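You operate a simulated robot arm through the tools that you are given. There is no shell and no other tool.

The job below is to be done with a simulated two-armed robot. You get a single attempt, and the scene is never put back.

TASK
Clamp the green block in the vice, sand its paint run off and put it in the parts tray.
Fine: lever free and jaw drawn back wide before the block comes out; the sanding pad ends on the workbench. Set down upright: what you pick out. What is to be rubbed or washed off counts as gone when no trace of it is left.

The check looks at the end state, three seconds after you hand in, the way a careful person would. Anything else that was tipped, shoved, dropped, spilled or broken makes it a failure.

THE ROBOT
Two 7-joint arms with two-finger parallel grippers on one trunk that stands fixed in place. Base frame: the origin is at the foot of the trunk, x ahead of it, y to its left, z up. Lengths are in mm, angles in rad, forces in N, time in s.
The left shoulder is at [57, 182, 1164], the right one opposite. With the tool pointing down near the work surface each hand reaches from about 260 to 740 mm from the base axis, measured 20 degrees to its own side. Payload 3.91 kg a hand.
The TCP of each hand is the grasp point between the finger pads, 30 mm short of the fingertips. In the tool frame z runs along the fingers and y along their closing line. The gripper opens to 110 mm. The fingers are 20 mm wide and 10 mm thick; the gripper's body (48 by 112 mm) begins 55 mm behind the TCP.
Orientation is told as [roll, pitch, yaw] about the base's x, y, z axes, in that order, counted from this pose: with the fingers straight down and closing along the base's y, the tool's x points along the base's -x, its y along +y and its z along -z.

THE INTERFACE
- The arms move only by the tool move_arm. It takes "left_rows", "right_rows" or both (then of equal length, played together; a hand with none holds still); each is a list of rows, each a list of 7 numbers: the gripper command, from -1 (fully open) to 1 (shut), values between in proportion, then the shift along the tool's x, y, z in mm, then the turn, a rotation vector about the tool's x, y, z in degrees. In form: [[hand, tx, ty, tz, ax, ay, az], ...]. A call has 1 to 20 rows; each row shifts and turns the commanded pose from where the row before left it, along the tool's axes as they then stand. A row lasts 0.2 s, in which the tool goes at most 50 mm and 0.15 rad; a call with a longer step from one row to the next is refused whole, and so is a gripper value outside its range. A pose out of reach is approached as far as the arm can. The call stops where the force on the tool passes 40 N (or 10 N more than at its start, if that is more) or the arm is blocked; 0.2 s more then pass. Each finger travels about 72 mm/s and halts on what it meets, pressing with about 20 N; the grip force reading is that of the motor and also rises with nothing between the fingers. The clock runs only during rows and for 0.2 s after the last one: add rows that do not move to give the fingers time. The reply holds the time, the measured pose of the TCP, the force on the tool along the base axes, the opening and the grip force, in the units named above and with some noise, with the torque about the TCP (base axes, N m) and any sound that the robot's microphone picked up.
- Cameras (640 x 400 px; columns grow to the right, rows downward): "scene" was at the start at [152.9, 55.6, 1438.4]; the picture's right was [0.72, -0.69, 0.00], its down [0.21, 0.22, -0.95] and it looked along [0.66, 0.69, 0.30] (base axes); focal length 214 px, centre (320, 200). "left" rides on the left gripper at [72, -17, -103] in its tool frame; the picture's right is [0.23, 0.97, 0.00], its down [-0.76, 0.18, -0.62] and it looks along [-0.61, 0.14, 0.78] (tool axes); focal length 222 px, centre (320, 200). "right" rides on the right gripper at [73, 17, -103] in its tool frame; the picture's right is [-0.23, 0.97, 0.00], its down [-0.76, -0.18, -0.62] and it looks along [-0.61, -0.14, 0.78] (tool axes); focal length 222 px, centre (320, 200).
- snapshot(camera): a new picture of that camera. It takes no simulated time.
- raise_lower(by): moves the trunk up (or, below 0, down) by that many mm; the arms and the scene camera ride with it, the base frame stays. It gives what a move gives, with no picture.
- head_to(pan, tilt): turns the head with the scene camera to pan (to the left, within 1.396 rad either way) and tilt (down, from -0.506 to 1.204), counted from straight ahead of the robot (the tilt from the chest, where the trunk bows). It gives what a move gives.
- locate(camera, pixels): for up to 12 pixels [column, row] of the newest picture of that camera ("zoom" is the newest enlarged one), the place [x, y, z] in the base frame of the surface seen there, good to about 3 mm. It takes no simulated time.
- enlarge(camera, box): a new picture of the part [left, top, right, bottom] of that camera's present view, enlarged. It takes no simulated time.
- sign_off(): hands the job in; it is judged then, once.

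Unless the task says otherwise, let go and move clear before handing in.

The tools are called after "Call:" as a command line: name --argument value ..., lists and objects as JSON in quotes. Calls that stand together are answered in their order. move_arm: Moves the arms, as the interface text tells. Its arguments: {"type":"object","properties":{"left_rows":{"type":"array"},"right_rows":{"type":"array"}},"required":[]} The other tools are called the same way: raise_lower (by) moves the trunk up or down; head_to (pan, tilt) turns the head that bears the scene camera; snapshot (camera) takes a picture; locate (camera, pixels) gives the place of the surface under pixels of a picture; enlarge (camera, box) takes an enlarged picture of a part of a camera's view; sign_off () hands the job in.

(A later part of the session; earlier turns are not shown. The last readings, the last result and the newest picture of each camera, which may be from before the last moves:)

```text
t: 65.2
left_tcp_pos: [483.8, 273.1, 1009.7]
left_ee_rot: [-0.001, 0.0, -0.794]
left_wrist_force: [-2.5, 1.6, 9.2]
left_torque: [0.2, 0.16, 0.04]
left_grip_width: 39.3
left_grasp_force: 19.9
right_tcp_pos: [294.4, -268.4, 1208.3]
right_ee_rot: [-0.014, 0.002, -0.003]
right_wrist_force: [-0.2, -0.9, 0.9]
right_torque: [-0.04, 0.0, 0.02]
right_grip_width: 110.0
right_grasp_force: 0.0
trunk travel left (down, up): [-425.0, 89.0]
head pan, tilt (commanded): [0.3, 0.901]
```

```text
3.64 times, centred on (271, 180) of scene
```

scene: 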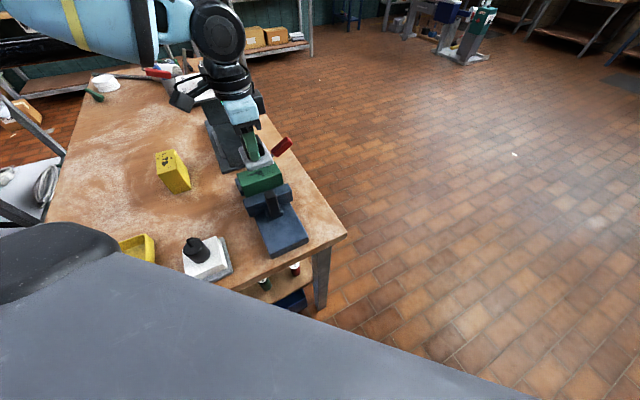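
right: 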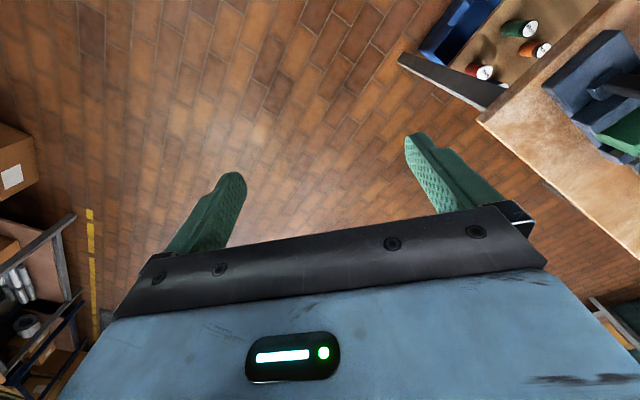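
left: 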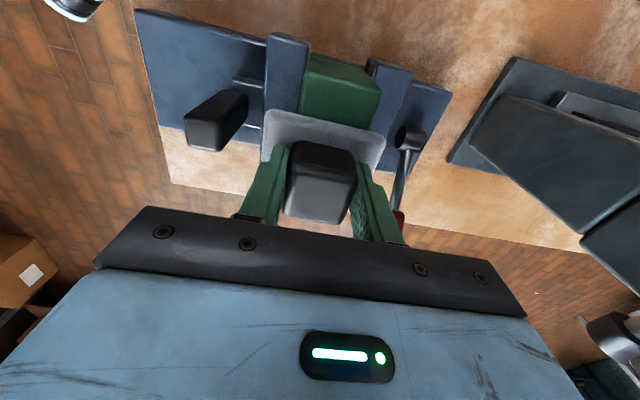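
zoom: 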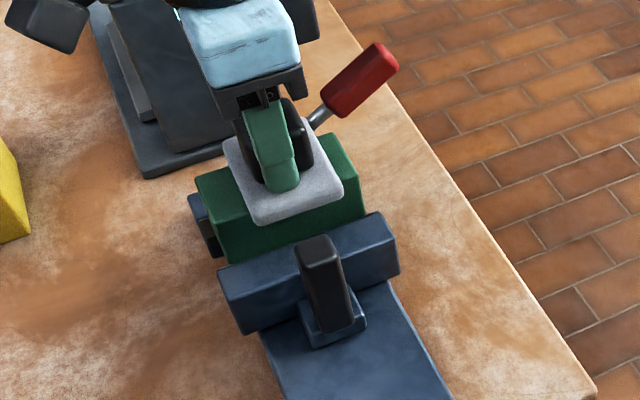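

The strokes went well with ~9 N and the visible part of the top looks clean. I'll do another set with sideways offsets for full coverage.

Call:
move_arm --left_rows '[[1, 0, 0, 0.8, 0, 0, 0], [1, 11, 2, 0, 0, 0, 0], [1, 11, 2, 0, 0, 0, 0], [1, 11, 2, 0, 0, 0, 0], [1, -11, 0, 0, 0, 0, 0], [1, -11, 0, 0, 0, 0, 0], [1, -11, 0, 0, 0, 0, 0], [1, -11, 0, 0, 0, 0, 0], [1, -11, 0, 0, 0, 0, 0], [1, -11, 0, 0, 0, 0, 0], [1, 11, -4, 0, 0, 0, 0], [1, 11, -4, 0, 0, 0, 0], [1, 11, -4, 0, 0, 0, 0], [1, 11, 0, 0, 0, 0, 0], [1, 11, 0, 0, 0, 0, 0], [1, 11, 0, 0, 0, 0, 0], [1, -11, 2, 0, 0, 0, 0], [1, -11, 2, 0, 0, 0, 0], [1, -11, 2, 0, 0, 0, 0], [1, 0, 0, 0, 0, 0, 0]]'

Call:
move_arm --left_rows '[[1, 0, 0, -10, 0, 0, 0], [1, 0, 0, -30, 0, 0, 0], [1, 40, 0, -10, 0, 0, 0], [1, 40, 0, 0, 0, 0, 0], [1, 40, 0, 0, 0, 0, 0], [1, 0, 0, 0, 0, 0, 0]]'

Call:
snapshot --camera "left"

Call:
enlarge --camera "scene" --box '[215, 125, 327, 235]'

```text
t: 69.4
left_tcp_pos: [485.2, 274.2, 1010.7]
left_ee_rot: [0.0, -0.002, -0.795]
left_wrist_force: [-3.4, 2.7, 13.9]
left_torque: [0.12, 0.19, 0.04]
left_grip_width: 39.3
left_grasp_force: 19.6
right_tcp_pos: [293.7, -269.1, 1207.0]
right_ee_rot: [-0.013, 0.003, -0.003]
right_wrist_force: [0.4, 0.0, -0.2]
right_torque: [-0.01, -0.01, -0.01]
right_grip_width: 109.8
right_grasp_force: 0.1
trunk travel left (down, up): [-425.0, 89.0]
head pan, tilt (commanded): [0.3, 0.901]
```

```text
t: 70.8
left_tcp_pos: [404.4, 358.3, 1058.7]
left_ee_rot: [-0.001, 0.003, -0.796]
left_wrist_force: [-0.2, -0.3, -1.4]
left_torque: [0.01, 0.0, -0.03]
left_grip_width: 39.5
left_grasp_force: 19.6
right_tcp_pos: [294.4, -267.6, 1208.7]
right_ee_rot: [-0.012, 0.004, -0.004]
right_wrist_force: [-0.1, -0.3, -0.6]
right_torque: [0.0, 0.02, 0.03]
right_grip_width: 110.0
right_grasp_force: 0.0
trunk travel left (down, up): [-425.0, 89.0]
head pan, tilt (commanded): [0.3, 0.901]
```

```text
taken
```

left: 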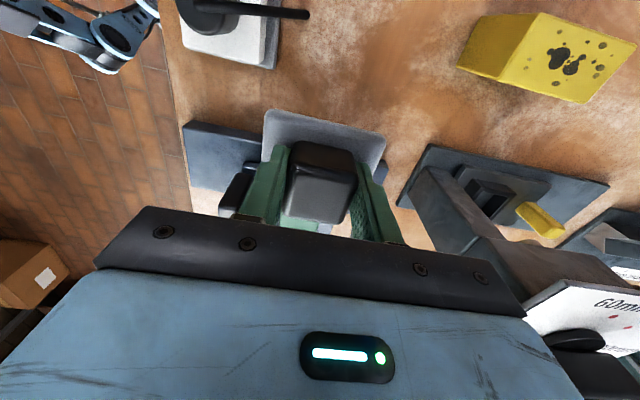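

```text
3.64 times, centred on (271, 180) of scene
```

zoom: 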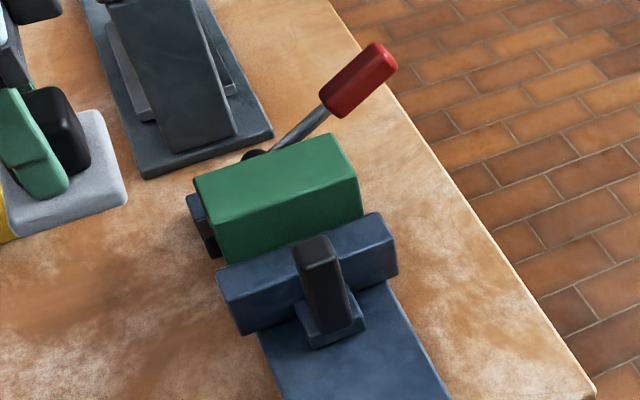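

The top face looks clean; I'll zoom in closely to check for traces.

Call:
enlarge --camera "scene" --box '[243, 155, 283, 180]'

Call:
snapshot --camera "right"

```text
16.00 times, centred on (263, 168) of scene
```

zoom: 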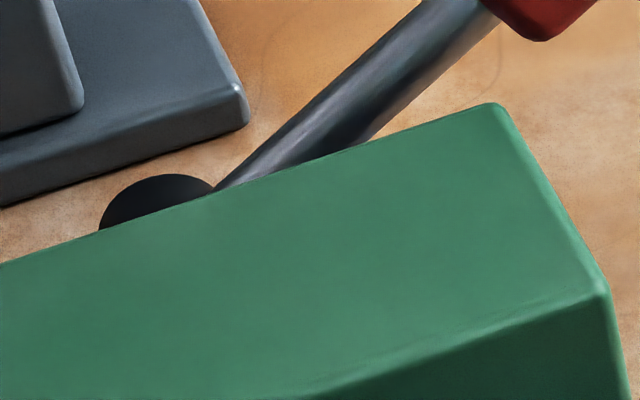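

```text
taken
```

right: 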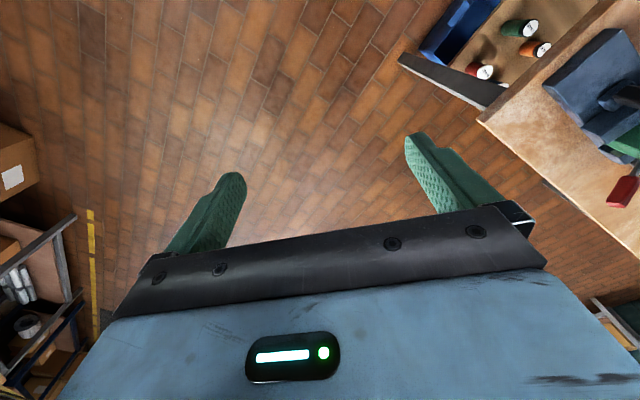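

Call:
enlarge --camera "scene" --box '[228, 160, 276, 190]'

```text
13.33 times, centred on (252, 175) of scene
```

zoom: 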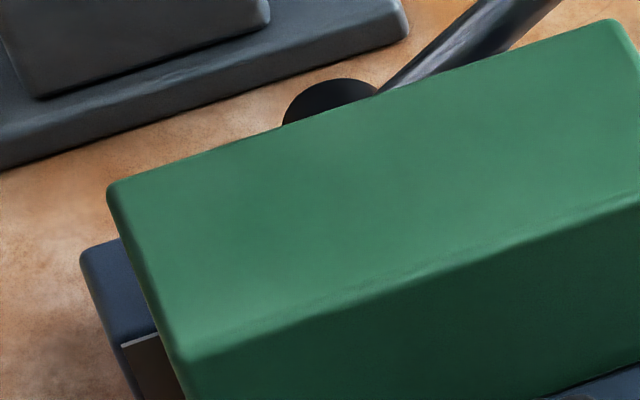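

No trace is left. I'll return the pad to its place on the bench at [407,442] and lower until it touches.

Call:
move_arm --left_rows '[[1, 29, 30.5, 0, 0, 0, 0], [1, 28.5, 30.4, 0, 0, 0, 0], [1, 0, 0, 0, 0, 0, 0], [1, 0, 0, 40, 0, 0, 0], [1, 0, 0, 40, 0, 0, 0], [1, 0, 0, 40, 0, 0, 0], [1, 0, 0, 30, 0, 0, 0], [1, 0, 0, 6, 0, 0, 0], [1, 0, 0, 0, 0, 0, 0]]'

Call:
snapshot --camera "left"

```text
t: 72.8
left_tcp_pos: [407.0, 443.7, 903.7]
left_ee_rot: [0.002, 0.002, -0.794]
left_wrist_force: [0.3, 0.2, -0.2]
left_torque: [-0.01, 0.01, -0.01]
left_grip_width: 39.6
left_grasp_force: 19.6
right_tcp_pos: [294.9, -268.0, 1209.9]
right_ee_rot: [-0.014, 0.004, -0.005]
right_wrist_force: [0.8, 0.2, 0.9]
right_torque: [0.0, 0.0, 0.0]
right_grip_width: 110.1
right_grasp_force: 0.1
trunk travel left (down, up): [-425.0, 89.0]
head pan, tilt (commanded): [0.3, 0.901]
```

```text
taken
```

left: 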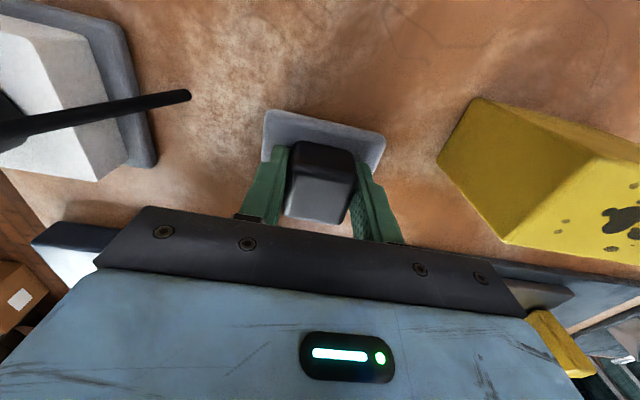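

Call:
move_arm --left_rows '[[1, 0, 0, 2, 0, 0, 0], [1, 0, 0, 2, 0, 0, 0], [1, 0, 0, 2, 0, 0, 0], [1, 0, 0, 2, 0, 0, 0], [1, 0, 0, 0, 0, 0, 0]]'

```text
t: 74.0
left_tcp_pos: [406.3, 442.8, 895.5]
left_ee_rot: [0.0, 0.001, -0.795]
left_wrist_force: [-0.6, 0.5, 0.4]
left_torque: [-0.01, 0.0, -0.01]
left_grip_width: 39.2
left_grasp_force: 19.7
right_tcp_pos: [296.0, -268.0, 1210.2]
right_ee_rot: [-0.015, 0.005, -0.005]
right_wrist_force: [0.0, 0.4, -0.4]
right_torque: [0.0, 0.01, -0.02]
right_grip_width: 109.9
right_grasp_force: 0.0
trunk travel left (down, up): [-425.0, 89.0]
head pan, tilt (commanded): [0.3, 0.901]
```

Call:
move_arm --left_rows '[[1, 0, 0, 1, 0, 0, 0], [1, 0, 0, 1, 0, 0, 0], [1, 0, 0, 0, 0, 0, 0]]'

```text
t: 74.8
left_tcp_pos: [405.2, 443.6, 892.9]
left_ee_rot: [0.002, 0.0, -0.795]
left_wrist_force: [0.0, 3.9, 8.2]
left_torque: [-0.04, 0.19, -0.07]
left_grip_width: 39.3
left_grasp_force: 20.1
right_tcp_pos: [294.8, -268.1, 1209.2]
right_ee_rot: [-0.013, 0.003, -0.003]
right_wrist_force: [0.5, 0.0, 0.3]
right_torque: [0.01, -0.01, 0.03]
right_grip_width: 110.0
right_grasp_force: 0.1
trunk travel left (down, up): [-425.0, 89.0]
head pan, tilt (commanded): [0.3, 0.901]
```

The pad touches the bench (8 N). I'll open and rise straight up.

Call:
move_arm --left_rows '[[0.2, 0, 0, -0.5, 0, 0, 0], [-0.27, 0, 0, 0, 0, 0, 0], [-0.27, 0, 0, 0, 0, 0, 0], [-0.27, 0, 0, -5, 0, 0, 0], [-0.27, 0, 0, -25, 0, 0, 0], [-0.27, 0, 0, -40, 0, 0, 0], [-0.27, 0, 0, -40, 0, 0, 0], [-0.27, 0, 0, -40, 0, 0, 0], [-0.27, 0, 0, -35, 0, 0, 0], [-0.27, 0, 0, 0, 0, 0, 0]]'

Call:
snapshot --camera "left"

Call:
snapshot --camera "scene"

```text
t: 77.0
left_tcp_pos: [407.5, 443.6, 1078.5]
left_ee_rot: [-0.001, 0.001, -0.794]
left_wrist_force: [-0.1, 0.1, 0.2]
left_torque: [0.02, 0.0, -0.02]
left_grip_width: 69.8
left_grasp_force: 0.0
right_tcp_pos: [295.8, -267.7, 1209.0]
right_ee_rot: [-0.013, 0.005, -0.004]
right_wrist_force: [-0.1, 0.5, 0.9]
right_torque: [0.01, -0.01, -0.01]
right_grip_width: 109.8
right_grasp_force: 0.0
trunk travel left (down, up): [-425.0, 89.0]
head pan, tilt (commanded): [0.3, 0.901]
```

```text
taken
```

left: 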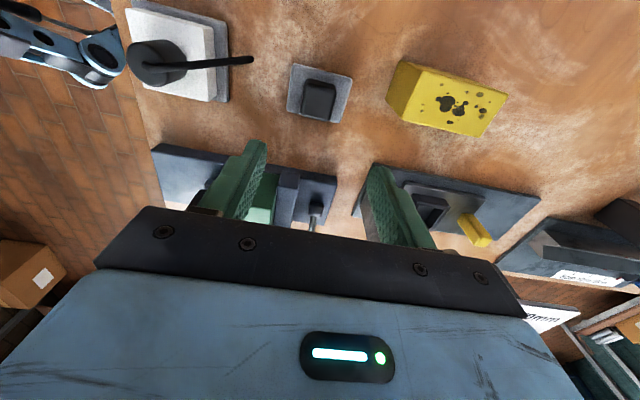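

```text
taken
```

scene: 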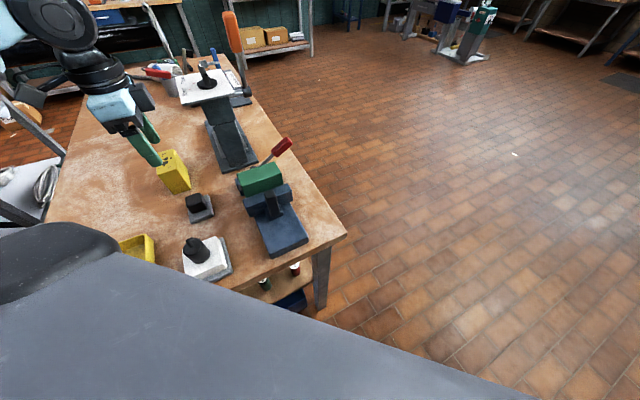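

The pad is back on the bench. Now I'll go back to the red lever grip (centre about [613,276,951]) to free it.

Call:
move_arm --left_rows '[[-0.09, -37.7, 0, 0, 0, 0, 0], [-0.09, -37.7, 0, 0, 0, 0, 0], [-0.09, -37.7, 0, 0, 0, 0, 0], [-0.09, -37.7, 0, 0, 0, 0, 0], [-0.09, -37.7, 0, 0, 0, 0, 0], [-0.09, -37.7, 10, 0, 0, 0, 0], [-0.09, -37.4, 19, 0, 0, 0, 0], [-0.09, 0, 0, 30, 0, 0, 0], [-0.09, 0, 0, 30, 0, 0, 0], [-0.09, 0, 0, 0, 0, 0, 0]]'

Call:
snapshot --camera "left"

Call:
snapshot --camera "scene"

```text
t: 79.2
left_tcp_pos: [609.2, 273.2, 1015.6]
left_ee_rot: [0.001, 0.0, -0.794]
left_wrist_force: [0.1, -0.1, -0.4]
left_torque: [-0.03, -0.01, -0.02]
left_grip_width: 59.9
left_grasp_force: 0.0
right_tcp_pos: [294.0, -268.0, 1209.0]
right_ee_rot: [-0.014, 0.002, -0.002]
right_wrist_force: [-0.3, -0.6, 0.3]
right_torque: [0.01, 0.02, 0.04]
right_grip_width: 110.2
right_grasp_force: 0.0
trunk travel left (down, up): [-425.0, 89.0]
head pan, tilt (commanded): [0.3, 0.901]
```

```text
taken
```

left: 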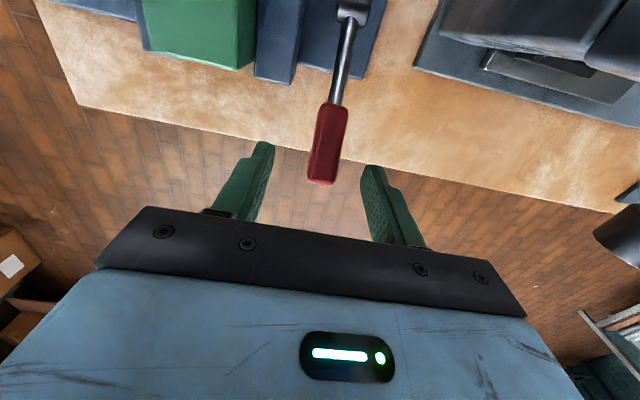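

```text
taken
```

scene: 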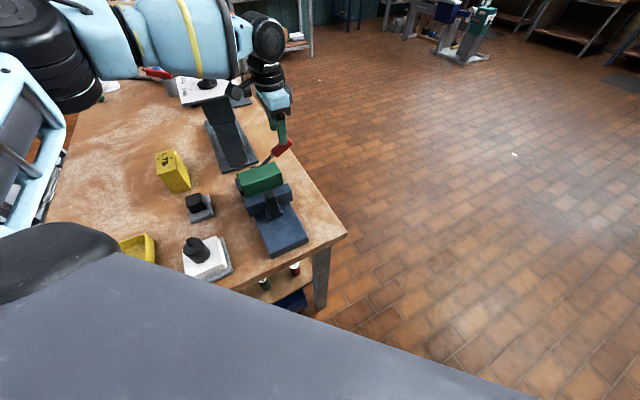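

Call:
move_arm --left_rows '[[-0.09, 0, 4, 20, 0, 0, 0], [-0.09, 0, 0, 20, 0, 0, 0], [-0.09, 0, 0, 15, 0, 0, 0], [-0.09, 0, 0, 9, 0, 0, 0], [-0.09, 0, 0, 0, 0, 0, 0]]'

Call:
snapshot --camera "left"

```text
t: 80.4
left_tcp_pos: [612.1, 278.4, 953.1]
left_ee_rot: [-0.001, 0.002, -0.793]
left_wrist_force: [0.0, 0.0, 0.5]
left_torque: [0.02, -0.02, 0.01]
left_grip_width: 60.3
left_grasp_force: 0.0
right_tcp_pos: [295.5, -268.8, 1208.9]
right_ee_rot: [-0.014, 0.003, -0.002]
right_wrist_force: [-0.5, -0.2, -0.5]
right_torque: [0.0, 0.02, -0.01]
right_grip_width: 110.0
right_grasp_force: 0.0
trunk travel left (down, up): [-425.0, 89.0]
head pan, tilt (commanded): [0.3, 0.901]
```

```text
taken
```

left: 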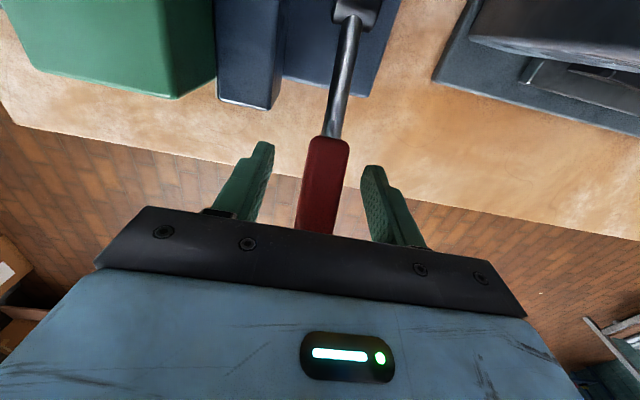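

The red grip is between the fingers. I'll close on it and swing it back up along the arc.

Call:
move_arm --left_rows '[[0.3, 0, 0, 0, 0, 0, 0], [0.5, 0, 0, 0, 0, 0, 0], [0.7, 0, 0, 0, 0, 0, 0], [0.7, 0, 0, 0, 0, 0, 0], [0.7, 6.6, 0, -8.8, 0, 0, 0], [0.7, 7.5, 0, -8, 0, 0, 0], [0.7, 8.3, 0, -7.2, 0, 0, 0], [0.7, 9, 0, -6.3, 0, 0, 0], [0.7, 0, 0, 0, 0, 0, 0]]'

Call:
snapshot --camera "left"

```text
t: 82.4
left_tcp_pos: [592.3, 300.7, 982.9]
left_ee_rot: [-0.002, -0.003, -0.795]
left_wrist_force: [14.9, -4.8, -4.3]
left_torque: [-1.2, -0.82, 0.52]
left_grip_width: 23.9
left_grasp_force: 45.6
right_tcp_pos: [296.8, -267.9, 1207.4]
right_ee_rot: [-0.013, 0.006, -0.004]
right_wrist_force: [0.3, -0.1, 0.9]
right_torque: [-0.03, 0.02, 0.03]
right_grip_width: 110.0
right_grasp_force: 0.1
trunk travel left (down, up): [-425.0, 89.0]
head pan, tilt (commanded): [0.3, 0.901]
```

```text
taken
```

left: 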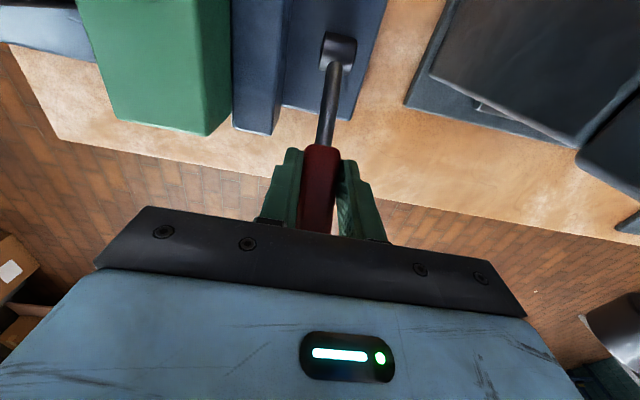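

The lever follows (about 33° now). I'll continue to upright.

Call:
move_arm --left_rows '[[0.7, 9.6, 0, -5.4, 0, 0, 0], [0.7, 10.1, 0, -4.3, 0, 0, 0], [0.7, 10.5, 0, -3.2, 0, 0, 0], [0.7, 10.8, 0, -2.1, 0, 0, 0], [0.7, 10.9, 0, -0.9, 0, 0, 0], [0.7, 3.7, 0, 0, 0, 0, 0], [0.7, 0, 0, 0, 0, 0, 0]]'

Call:
snapshot --camera "left"

```text
t: 84.0
left_tcp_pos: [553.9, 338.9, 1001.7]
left_ee_rot: [0.001, -0.001, -0.793]
left_wrist_force: [17.7, 2.0, 8.5]
left_torque: [-1.12, -1.02, 0.12]
left_grip_width: 23.8
left_grasp_force: 45.2
right_tcp_pos: [297.3, -267.6, 1208.2]
right_ee_rot: [-0.013, 0.004, -0.002]
right_wrist_force: [0.4, -0.9, -0.9]
right_torque: [0.0, 0.0, 0.01]
right_grip_width: 110.1
right_grasp_force: 0.0
trunk travel left (down, up): [-425.0, 89.0]
head pan, tilt (commanded): [0.3, 0.901]
```

```text
taken
```

left: 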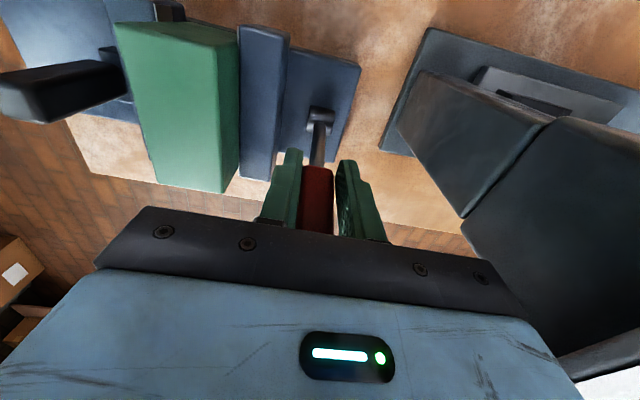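

Call:
move_arm --left_rows '[[0.7, 2, 0, 0, 0, 0, 0], [0.7, 2, 0, 0, 0, 0, 0], [0.7, 2, 0, 0, 0, 0, 0], [0.7, 2, 0, 0, 0, 0, 0], [0.7, 0, 0, 0, 0, 0, 0]]'

```text
t: 85.2
left_tcp_pos: [547.9, 347.2, 1000.0]
left_ee_rot: [0.001, -0.002, -0.794]
left_wrist_force: [19.9, 4.7, 15.2]
left_torque: [-1.17, -0.92, 0.17]
left_grip_width: 23.8
left_grasp_force: 45.2
right_tcp_pos: [296.3, -267.0, 1209.0]
right_ee_rot: [-0.014, 0.004, -0.004]
right_wrist_force: [0.2, 1.0, -0.9]
right_torque: [-0.01, -0.02, -0.01]
right_grip_width: 110.0
right_grasp_force: 0.0
trunk travel left (down, up): [-425.0, 89.0]
head pan, tilt (commanded): [0.3, 0.901]
```

Call:
snapshot --camera "left"

Call:
enlarge --camera "scene" --box '[200, 85, 312, 185]'

```text
taken
```

left: 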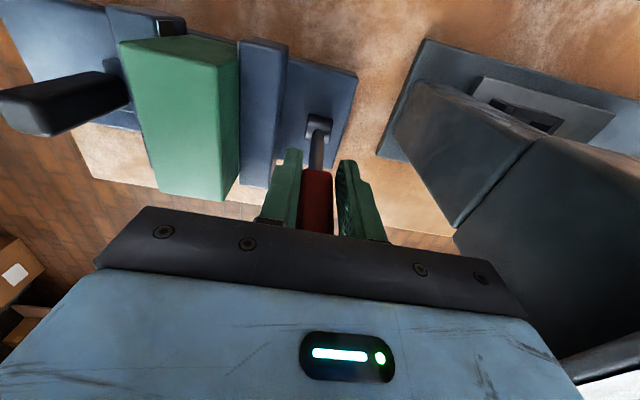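

```text
4.00 times, centred on (256, 135) of scene
```

zoom: 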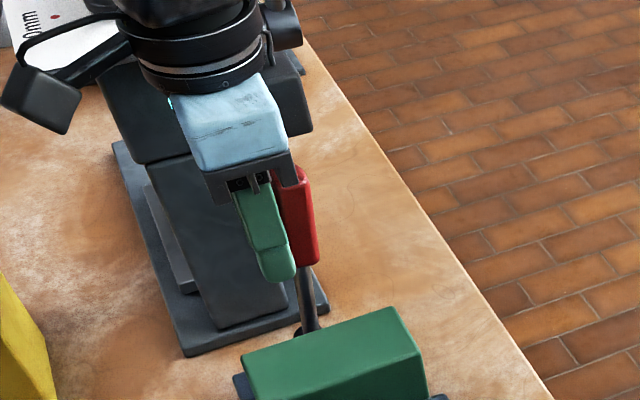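

Call:
locate --camera "zoom" --pixels '[[305, 285], [310, 315], [298, 180], [305, 210], [308, 245], [290, 200], [312, 260]]'

```text
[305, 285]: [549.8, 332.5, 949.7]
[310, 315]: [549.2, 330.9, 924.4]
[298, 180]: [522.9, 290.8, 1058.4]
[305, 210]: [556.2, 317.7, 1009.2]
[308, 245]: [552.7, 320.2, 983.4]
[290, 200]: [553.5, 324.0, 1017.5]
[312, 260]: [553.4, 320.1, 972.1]
```

The handle slipped within the grip; the lever still leans a few degrees toward −t. I'll open, re-centre on it 10 mm toward −t, regrip and push to the stop.

Call:
move_arm --left_rows '[[-0.09, 0, 0, 0, 0, 0, 0], [-0.09, 0, 0, 0, 0, 0, 0], [-0.09, -5, 0, -3, 0, 0, 0], [-0.09, -7, 0, -3, 0, 0, 0], [-0.09, 0, 0, 0, 0, 0, 0]]'

Call:
enlarge --camera "scene" --box '[200, 85, 312, 185]'

Call:
snapshot --camera "left"

```text
t: 86.4
left_tcp_pos: [554.5, 335.8, 1005.4]
left_ee_rot: [0.001, 0.001, -0.794]
left_wrist_force: [0.2, 0.3, 0.4]
left_torque: [0.03, 0.01, 0.02]
left_grip_width: 60.0
left_grasp_force: 0.1
right_tcp_pos: [295.2, -268.7, 1208.5]
right_ee_rot: [-0.014, 0.004, -0.003]
right_wrist_force: [0.6, 0.7, -0.6]
right_torque: [0.01, 0.01, -0.02]
right_grip_width: 110.3
right_grasp_force: 0.1
trunk travel left (down, up): [-425.0, 89.0]
head pan, tilt (commanded): [0.3, 0.901]
```

```text
4.00 times, centred on (256, 135) of scene
```

zoom: 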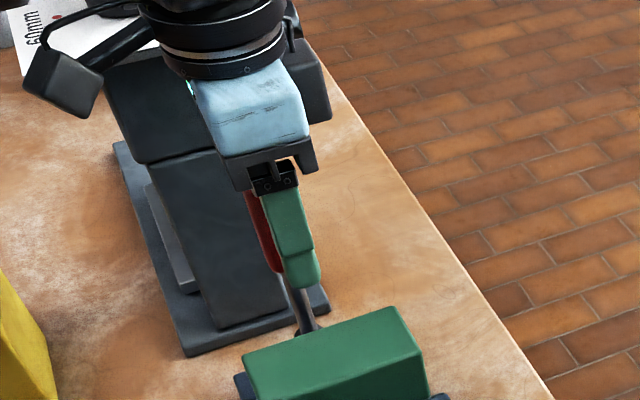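

```text
taken
```

left: 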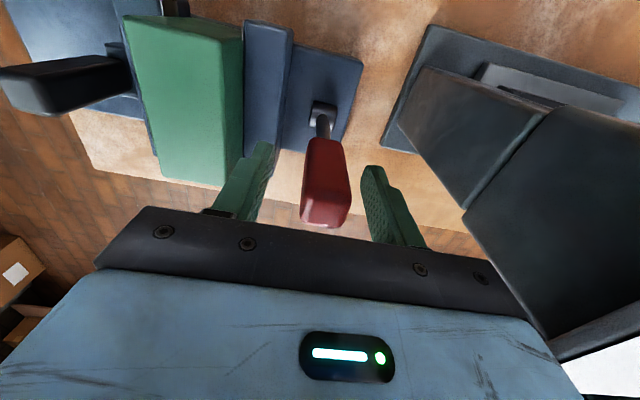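

Call:
locate --camera "left" --pixels '[[322, 112], [322, 130], [325, 160], [318, 205], [335, 205], [345, 175], [305, 160], [342, 150]]'

Call:
locate --camera "zoom" --pixels '[[304, 305], [308, 325], [255, 215], [262, 250], [275, 265], [250, 195]]'

```text
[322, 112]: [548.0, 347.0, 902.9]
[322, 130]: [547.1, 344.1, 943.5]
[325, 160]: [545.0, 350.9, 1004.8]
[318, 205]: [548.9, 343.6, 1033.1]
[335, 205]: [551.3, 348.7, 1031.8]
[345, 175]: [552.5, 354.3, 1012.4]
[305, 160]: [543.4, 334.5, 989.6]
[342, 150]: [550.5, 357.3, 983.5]
```

```text
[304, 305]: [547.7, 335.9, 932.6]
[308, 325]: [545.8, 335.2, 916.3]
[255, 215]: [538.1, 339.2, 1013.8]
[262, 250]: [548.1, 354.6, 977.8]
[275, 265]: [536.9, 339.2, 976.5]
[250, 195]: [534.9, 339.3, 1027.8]
```

The lever now reads nearly upright (handle side face at t≈−130 as at the start). I'll regrip centred and push to the +t stop to confirm.

Call:
move_arm --left_rows '[[-0.09, 5, 0, 0, 0, 0, 0], [0.3, 0, 0, 0, 0, 0, 0], [0.6, 0, 0, 0, 0, 0, 0], [0.7, 0, 0, 0, 0, 0, 0], [0.7, 0, 0, 0, 0, 0, 0], [0.7, 2, 0, 0, 0, 0, 0], [0.7, 2, 0, 0, 0, 0, 0], [0.7, 2, 0, 0, 0, 0, 0], [0.7, 2, 0, 0, 0, 0, 0], [0.7, 0, 0, 0, 0, 0, 0]]'

```text
t: 88.6
left_tcp_pos: [550.7, 343.8, 1005.2]
left_ee_rot: [-0.002, -0.005, -0.795]
left_wrist_force: [30.4, -23.0, -8.8]
left_torque: [-0.03, 0.12, 0.9]
left_grip_width: 23.8
left_grasp_force: 44.9
right_tcp_pos: [298.8, -270.2, 1207.5]
right_ee_rot: [-0.011, 0.007, -0.003]
right_wrist_force: [-0.1, -0.2, 0.3]
right_torque: [-0.01, 0.01, 0.02]
right_grip_width: 110.2
right_grasp_force: 0.1
trunk travel left (down, up): [-425.0, 89.0]
head pan, tilt (commanded): [0.3, 0.901]
```

Same hard stop as at the start (38 N at the same place) — the lever is free and upright. I'll release, rise, and go to the jaw handle at about [430,222].

Call:
move_arm --left_rows '[[0.7, -3, 0, 0, 0, 0, 0], [-0.09, -3, 0, 0, 0, 0, 0], [-0.09, 0, 0, 0, 0, 0, 0], [-0.09, 0, 0, -20, 0, 0, 0], [-0.09, 0, 0, -40, 0, 0, 0], [-0.09, 0, 0, -40, 0, 0, 0], [-0.09, 0, -40, 0, 0, 0, 0], [-0.09, 0, -40, 0, 0, 0, 0], [-0.09, 0, -40, 0, 0, 0, 0], [-0.09, 0, -40, 0, 0, 0, 0], [-0.09, 0, -10, 0, 0, 0, 0], [-0.09, 0, 0, 0, 0, 0, 0]]'

Call:
move_arm --left_rows '[[-1, 0, 0, 0, 0, 0, -8.2], [-1, 0, 0, 0, 0, 0, -8.2], [-1, 0, 0, 0, 0, 0, -8.2], [-1, 0, 0, 0, 0, 0, -8.2], [-1, 0, 0, 0, 0, 0, -8.2], [-1, 0, 0, 0, 0, 0, -8.2], [-1, 0, 0, 0, 0, 0, -8.2], [-1, 0, 0, 0, 0, 0, -8.2], [-1, 0, 0, 0, 0, 0, -8.2], [-1, 0, 0, 0, 0, 0, -8.2], [-1, 0, 0, 0, 0, 0, -8], [-1, 0, 0, 0, 0, 0, 0]]'

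Call:
snapshot --camera "left"

Call:
snapshot --camera "scene"

```text
t: 91.2
left_tcp_pos: [428.6, 221.5, 1104.5]
left_ee_rot: [0.002, 0.002, -0.794]
left_wrist_force: [0.1, 0.6, -0.1]
left_torque: [-0.02, 0.01, 0.03]
left_grip_width: 60.3
left_grasp_force: 0.1
right_tcp_pos: [295.0, -268.8, 1207.7]
right_ee_rot: [-0.013, 0.003, -0.003]
right_wrist_force: [0.4, -0.3, -0.8]
right_torque: [-0.01, -0.02, 0.01]
right_grip_width: 110.0
right_grasp_force: 0.0
trunk travel left (down, up): [-425.0, 89.0]
head pan, tilt (commanded): [0.3, 0.901]
```

```text
t: 93.8
left_tcp_pos: [428.2, 223.1, 1105.8]
left_ee_rot: [0.003, 0.0, 0.778]
left_wrist_force: [-0.2, -0.8, -0.1]
left_torque: [0.01, -0.01, -0.03]
left_grip_width: 110.1
left_grasp_force: 0.1
right_tcp_pos: [294.9, -267.2, 1208.2]
right_ee_rot: [-0.013, 0.004, -0.004]
right_wrist_force: [-0.3, 0.5, 0.5]
right_torque: [0.0, 0.03, 0.01]
right_grip_width: 110.2
right_grasp_force: 0.0
trunk travel left (down, up): [-425.0, 89.0]
head pan, tilt (commanded): [0.3, 0.901]
```

```text
taken
```

left: 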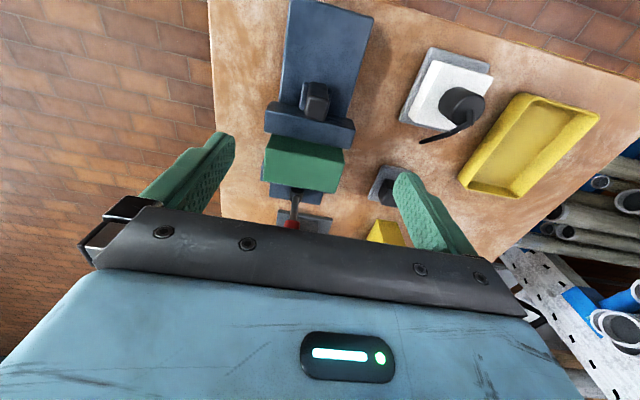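

```text
taken
```

scene: 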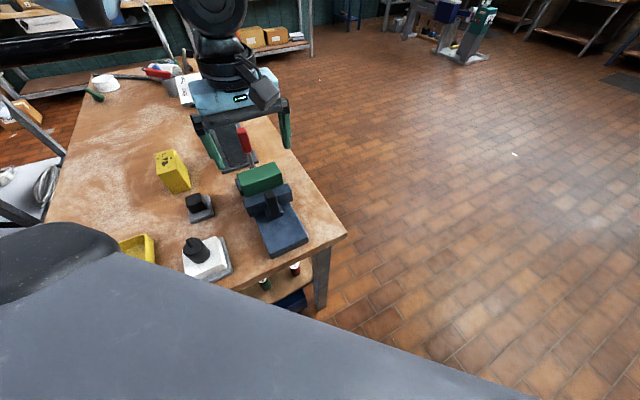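

The block is still in place and clean, lever upright at (243,140). I'll lower onto the jaw handle.

Call:
move_arm --left_rows '[[-1, 0, -4, 25, 0, 0, 0], [-1, 0, 0, 30, 0, 0, 0], [-1, 0, 0, 30, 0, 0, 0], [-1, 0, 0, 30, 0, 0, 0], [-1, 0, 0, 25, 0, 0, 0], [-1, 0, 0, 14, 0, 0, 0], [-1, 0, 0, 0, 0, 0, 0], [0, 0, 0, 0, 0, 0, 0], [1, 0, 0, 0, 0, 0, 0], [1, 0, 0, 0, 0, 0, 0], [1, 0, 0, 0, 0, 0, 0], [1, 0, 0, 0, 0, 0, 0]]'

Call:
snapshot --camera "left"

```text
t: 96.4
left_tcp_pos: [432.9, 220.3, 951.8]
left_ee_rot: [0.0, 0.0, 0.778]
left_wrist_force: [7.3, -7.3, -0.9]
left_torque: [-0.2, 0.43, 0.67]
left_grip_width: 23.7
left_grasp_force: 45.0
right_tcp_pos: [296.5, -269.3, 1206.5]
right_ee_rot: [-0.013, 0.003, -0.003]
right_wrist_force: [0.5, -0.2, -1.2]
right_torque: [0.02, -0.01, 0.02]
right_grip_width: 109.9
right_grasp_force: 0.1
trunk travel left (down, up): [-425.0, 89.0]
head pan, tilt (commanded): [0.3, 0.901]
```

```text
taken
```

left: 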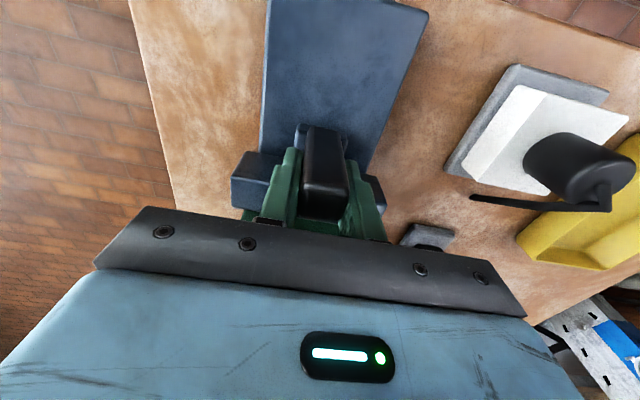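

Gripped the handle. I'll draw the jaw back in small steps.

Call:
move_arm --left_rows '[[1, 2, -1, 0, 0, 0, 0], [1, 3, -1, 0, 0, 0, 0], [1, 4, 0, 0, 0, 0, 0], [1, 4, 0, 0, 0, 0, 0], [1, 4, 0, 0, 0, 0, 0], [1, 4, 0, 0, 0, 0, 0], [1, 4, 0, 0, 0, 0, 0], [1, 4, 0, 0, 0, 0, 0], [1, 4, 0, 0, 0, 0, 0], [1, 4, 0, 0, 0, 0, 0], [1, 4, 0, 0, 0, 0, 0], [1, 4, 0, 0, 0, 0, 0], [1, 0, 0, 0, 0, 0, 0]]'

Call:
snapshot --camera "scene"

```text
t: 99.2
left_tcp_pos: [403.5, 189.9, 950.6]
left_ee_rot: [0.001, 0.0, 0.781]
left_wrist_force: [17.9, 29.3, 1.2]
left_torque: [-0.12, -0.51, 0.85]
left_grip_width: 24.1
left_grasp_force: 44.6
right_tcp_pos: [297.0, -264.0, 1208.9]
right_ee_rot: [-0.016, 0.004, -0.004]
right_wrist_force: [-0.9, 0.5, 0.2]
right_torque: [-0.01, 0.0, 0.05]
right_grip_width: 110.0
right_grasp_force: 0.0
trunk travel left (down, up): [-425.0, 89.0]
head pan, tilt (commanded): [0.3, 0.901]
```

```text
taken
```

scene: 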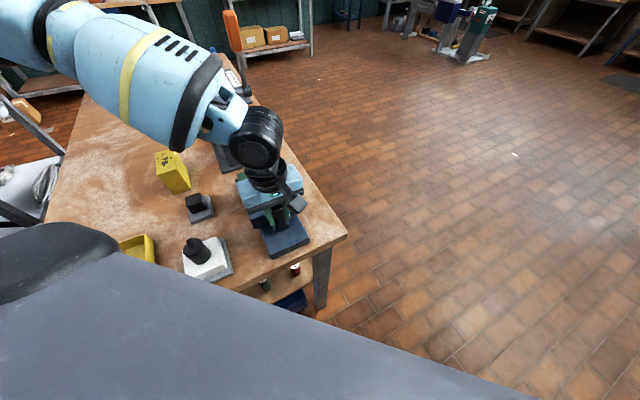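

The jaw is back at its starting, fully open position and the pull now meets 33 N. I'll press 2 mm more against the stop, then release.

Call:
move_arm --left_rows '[[1, 1, 0, 0, 0, 0, 0], [1, 1, 0, 0, 0, 0, 0], [1, 0, 0, 0, 0, 0, 0]]'

Call:
move_arm --left_rows '[[-1, 0, 0, 0, 0, 0, 0], [-1, 0, 0, 0, 0, 0, 0], [-1, 0, 0, 0, 0, 0, 0], [-1, 0, 0, 0, 0, 0, 0], [-1, 0, 0, -25, 0, 0, 0], [-1, 0, 0, -40, 0, 0, 0], [-1, 0, 0, -45, 0, 0, 0], [-1, 0, 0, -45, 0, 0, 0], [-1, 0, 0, 0, 0, 0, 0]]'

Call:
snapshot --camera "left"

Call:
enlarge --camera "left" --box '[230, 30, 390, 230]'

Call:
enlarge --camera "scene" --box '[215, 125, 327, 265]'

```text
t: 100.0
left_tcp_pos: [401.3, 188.9, 950.8]
left_ee_rot: [0.002, 0.002, 0.779]
left_wrist_force: [16.3, 31.9, 2.5]
left_torque: [-0.55, -0.25, 0.83]
left_grip_width: 23.7
left_grasp_force: 45.3
right_tcp_pos: [297.0, -263.7, 1209.6]
right_ee_rot: [-0.015, 0.005, -0.001]
right_wrist_force: [-0.1, 0.4, 0.3]
right_torque: [-0.04, 0.02, 0.03]
right_grip_width: 109.9
right_grasp_force: 0.0
trunk travel left (down, up): [-425.0, 89.0]
head pan, tilt (commanded): [0.3, 0.901]
```

```text
t: 102.0
left_tcp_pos: [400.5, 184.6, 1109.3]
left_ee_rot: [0.003, 0.002, 0.779]
left_wrist_force: [0.7, 0.9, 0.2]
left_torque: [0.0, 0.01, 0.01]
left_grip_width: 109.8
left_grasp_force: 0.0
right_tcp_pos: [295.5, -267.9, 1209.3]
right_ee_rot: [-0.013, 0.004, -0.002]
right_wrist_force: [0.4, -0.6, 0.3]
right_torque: [-0.02, 0.0, -0.02]
right_grip_width: 110.2
right_grasp_force: 0.0
trunk travel left (down, up): [-425.0, 89.0]
head pan, tilt (commanded): [0.3, 0.901]
```

```text
taken
```

left: 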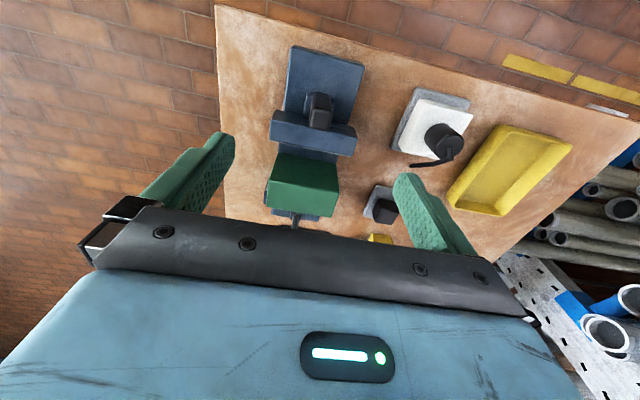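

```text
2.00 times, centred on (310, 130) of left
```

zoom: 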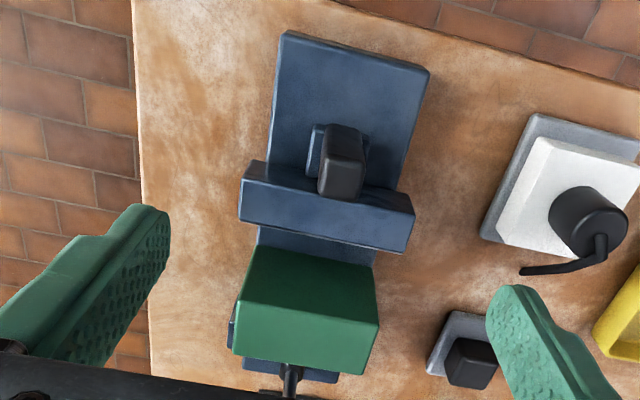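

```text
2.86 times, centred on (271, 195) of scene
```

zoom: 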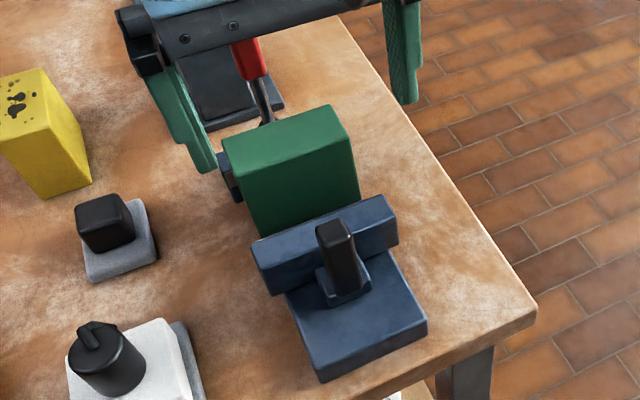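

The jaw is fully open with a ~43 mm gap, lever upright and block clean. Now I'll measure the tray and the block precisely.

Call:
enlarge --camera "left" --box '[430, 100, 600, 230]'

Call:
locate --camera "left" --pixels '[[275, 158], [268, 203], [330, 215], [338, 165], [300, 185], [290, 130], [345, 140], [352, 152], [275, 138], [300, 148], [450, 197], [505, 212]]'

```text
3.08 times, centred on (515, 165) of left
```

zoom: 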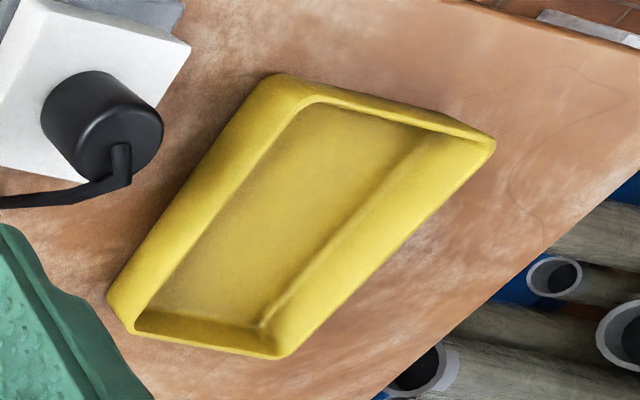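

```text
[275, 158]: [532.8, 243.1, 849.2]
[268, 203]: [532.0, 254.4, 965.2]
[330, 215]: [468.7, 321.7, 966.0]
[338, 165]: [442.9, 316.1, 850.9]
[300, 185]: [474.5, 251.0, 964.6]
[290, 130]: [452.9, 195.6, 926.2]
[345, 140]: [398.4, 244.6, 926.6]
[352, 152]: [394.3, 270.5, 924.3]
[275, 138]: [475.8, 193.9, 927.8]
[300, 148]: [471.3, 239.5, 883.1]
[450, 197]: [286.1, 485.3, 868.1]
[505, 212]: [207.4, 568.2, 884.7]
```

Call:
locate --camera "zoom" --pixels '[[275, 80], [490, 148], [285, 352], [112, 310], [315, 105], [450, 138], [265, 322], [140, 318], [300, 200], [160, 305], [250, 325], [420, 135]]'

Call:
locate --camera "zoom" --pixels '[[325, 120], [410, 140], [230, 270], [350, 170], [195, 230], [190, 280], [360, 250], [340, 260], [380, 110], [210, 335], [200, 350], [110, 295]]'

```text
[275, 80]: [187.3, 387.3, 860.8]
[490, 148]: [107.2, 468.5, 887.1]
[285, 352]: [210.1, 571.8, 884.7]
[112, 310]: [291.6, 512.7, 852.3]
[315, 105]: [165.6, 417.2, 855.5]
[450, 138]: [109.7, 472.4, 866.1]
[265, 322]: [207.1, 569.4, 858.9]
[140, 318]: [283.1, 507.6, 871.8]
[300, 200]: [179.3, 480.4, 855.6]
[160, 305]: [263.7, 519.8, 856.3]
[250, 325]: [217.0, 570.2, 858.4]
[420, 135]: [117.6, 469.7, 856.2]
```

```text
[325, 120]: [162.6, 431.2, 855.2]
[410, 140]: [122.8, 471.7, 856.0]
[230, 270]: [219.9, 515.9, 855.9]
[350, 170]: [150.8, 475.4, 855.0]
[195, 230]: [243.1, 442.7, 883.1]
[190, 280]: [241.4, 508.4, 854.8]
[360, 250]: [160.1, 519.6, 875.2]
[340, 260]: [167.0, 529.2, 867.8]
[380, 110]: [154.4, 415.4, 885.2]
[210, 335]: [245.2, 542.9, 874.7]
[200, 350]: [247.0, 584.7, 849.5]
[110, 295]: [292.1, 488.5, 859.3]
```

The tray is about 150×116 mm, long side along the vice direction, centre ≈[200,483], floor z≈855; the block must be turned 90° to fit lengthwise. First I'll turn the hand so the fingers close on the block's 39 mm width and go above it.

Call:
move_arm --left_rows '[[-0.45, 0, 0, 0, 0, 0, 8.2], [-0.45, 0, 0, 0, 0, 0, 8.2], [-0.45, 0, 0, 0, 0, 0, 8.2], [-0.45, 0, 0, 0, 0, 0, 8.2], [-0.45, 0, 0, 0, 0, 0, 8.2], [-0.45, 0, 0, 0, 0, 0, 8.2], [-0.45, 0, 0, 0, 0, 0, 8.2], [-0.45, 0, 0, 0, 0, 0, 8.2], [-0.45, 0, 0, 0, 0, 0, 8.2], [-0.45, 0, 0, 0, 0, 0, 8.2], [-0.45, 0, 0, 0, 0, 0, 8.2], [-0.45, 1, 31, 0, 0, 0, 0], [-0.45, 1, 31, 0, 0, 0, 0], [-0.45, 1, 31, 0, 0, 0, 0], [-0.45, 1, 31, 0, 0, 0, 0], [-0.45, 0, 0, 0, 0, 0, 0]]'

Call:
snapshot --camera "left"

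Call:
snapshot --camera "scene"

```text
t: 105.4
left_tcp_pos: [486.4, 274.2, 1107.6]
left_ee_rot: [-0.001, 0.002, -0.798]
left_wrist_force: [0.1, -0.1, -0.4]
left_torque: [0.0, 0.0, 0.01]
left_grip_width: 79.9
left_grasp_force: 0.1
right_tcp_pos: [293.8, -267.9, 1208.9]
right_ee_rot: [-0.014, 0.004, -0.004]
right_wrist_force: [0.1, -1.1, 0.0]
right_torque: [0.03, -0.02, 0.0]
right_grip_width: 109.9
right_grasp_force: 0.1
trunk travel left (down, up): [-425.0, 89.0]
head pan, tilt (commanded): [0.3, 0.901]
```

```text
taken
```

left: 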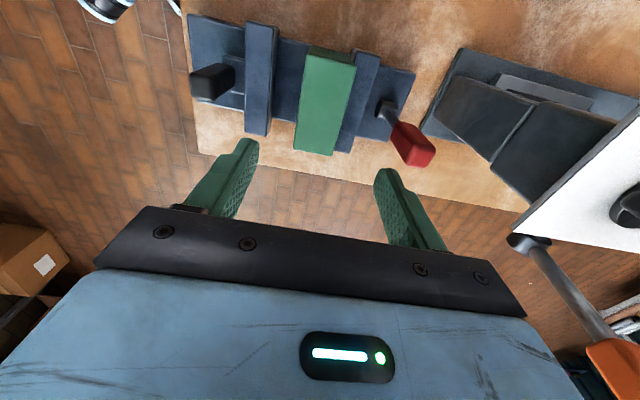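

```text
taken
```

scene: 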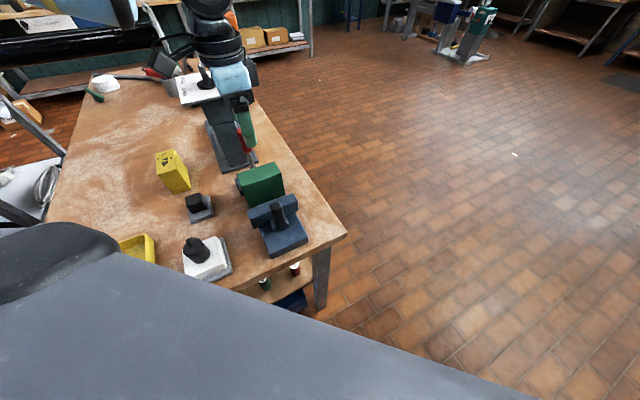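

Call:
locate --camera "left" --pixels '[[310, 56], [353, 66], [332, 152], [297, 147], [322, 100], [345, 140], [365, 60], [350, 145], [375, 65], [275, 45], [265, 130], [413, 155]]'

Call:
enlarge --camera "left" --box '[230, 20, 450, 180]'

```text
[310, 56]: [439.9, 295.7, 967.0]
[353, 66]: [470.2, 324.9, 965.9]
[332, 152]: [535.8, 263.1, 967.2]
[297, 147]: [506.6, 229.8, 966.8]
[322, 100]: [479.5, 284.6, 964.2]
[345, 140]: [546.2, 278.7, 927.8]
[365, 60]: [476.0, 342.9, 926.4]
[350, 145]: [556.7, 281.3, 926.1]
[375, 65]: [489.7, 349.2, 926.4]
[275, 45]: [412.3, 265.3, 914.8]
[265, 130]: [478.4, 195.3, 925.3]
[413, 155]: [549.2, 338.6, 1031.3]
```

```text
2.50 times, centred on (340, 100) of left
```

zoom: 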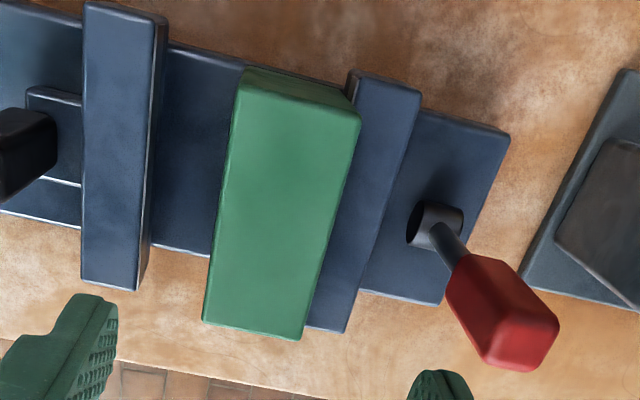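

The block's top is centred at about [488,278], z 966; the fixed jaw's top is z 926 so fingertips must stay above that. I'll lower to TCP z≈964 and close.

Call:
move_arm --left_rows '[[-0.45, 1.5, 2.5, 25, 0, 0, 0], [-0.45, 0, 0, 35, 0, 0, 0], [-0.45, 0, 0, 35, 0, 0, 0], [-0.45, 0, 0, 30, 0, 0, 0], [-0.45, 0, 0, 12, 0, 0, 0], [-0.45, 0, 0, 6, 0, 0, 0], [-0.45, 0, 0, 0, 0, 0, 0]]'

Call:
snapshot --camera "left"

Call:
enlarge --camera "scene" --box '[215, 100, 327, 240]'

```text
t: 107.0
left_tcp_pos: [486.3, 281.0, 964.8]
left_ee_rot: [0.0, 0.002, -0.797]
left_wrist_force: [0.6, 0.1, 0.0]
left_torque: [-0.01, -0.01, -0.01]
left_grip_width: 79.5
left_grasp_force: 0.1
right_tcp_pos: [294.3, -268.9, 1208.0]
right_ee_rot: [-0.013, 0.005, -0.003]
right_wrist_force: [-0.1, -1.0, 0.8]
right_torque: [0.02, -0.03, 0.0]
right_grip_width: 109.8
right_grasp_force: 0.1
trunk travel left (down, up): [-425.0, 89.0]
head pan, tilt (commanded): [0.3, 0.901]
```

```text
taken
```

left: 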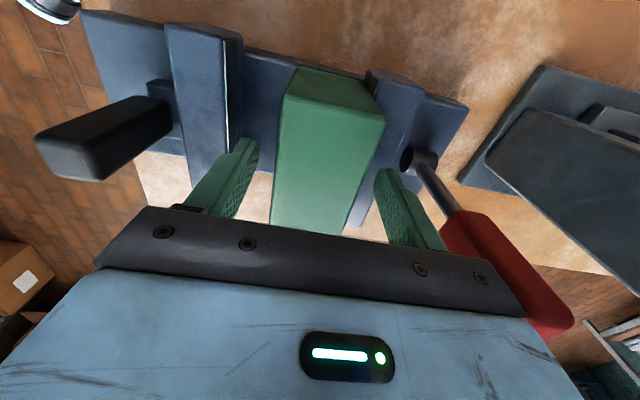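

```text
2.86 times, centred on (271, 170) of scene
```

zoom: 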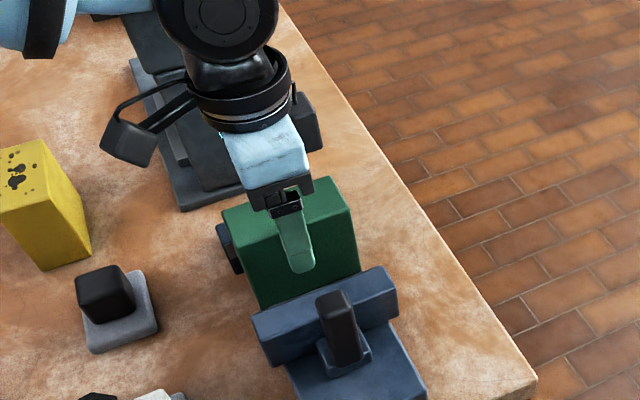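

Fingers straddle the block with no contact forces. I'll close.

Call:
move_arm --left_rows '[[0, 0, 0, 0, 0, 0, 0], [0.3, 0, 0, 0, 0, 0, 0], [1, 0, 0, 0, 0, 0, 0], [1, 0, 0, 0, 0, 0, 0], [1, 0, 0, 0, 0, 0, 0], [1, 0, 0, 0, 0, 0, 0]]'

```text
t: 108.4
left_tcp_pos: [486.2, 277.8, 963.9]
left_ee_rot: [0.001, 0.003, -0.797]
left_wrist_force: [-9.9, -11.6, -0.1]
left_torque: [-0.46, 0.48, 0.45]
left_grip_width: 50.2
left_grasp_force: 20.2
right_tcp_pos: [294.7, -270.3, 1208.2]
right_ee_rot: [-0.011, 0.001, -0.003]
right_wrist_force: [0.4, 0.0, 0.0]
right_torque: [0.02, 0.01, -0.02]
right_grip_width: 109.8
right_grasp_force: 0.1
trunk travel left (down, up): [-425.0, 89.0]
head pan, tilt (commanded): [0.3, 0.901]
```

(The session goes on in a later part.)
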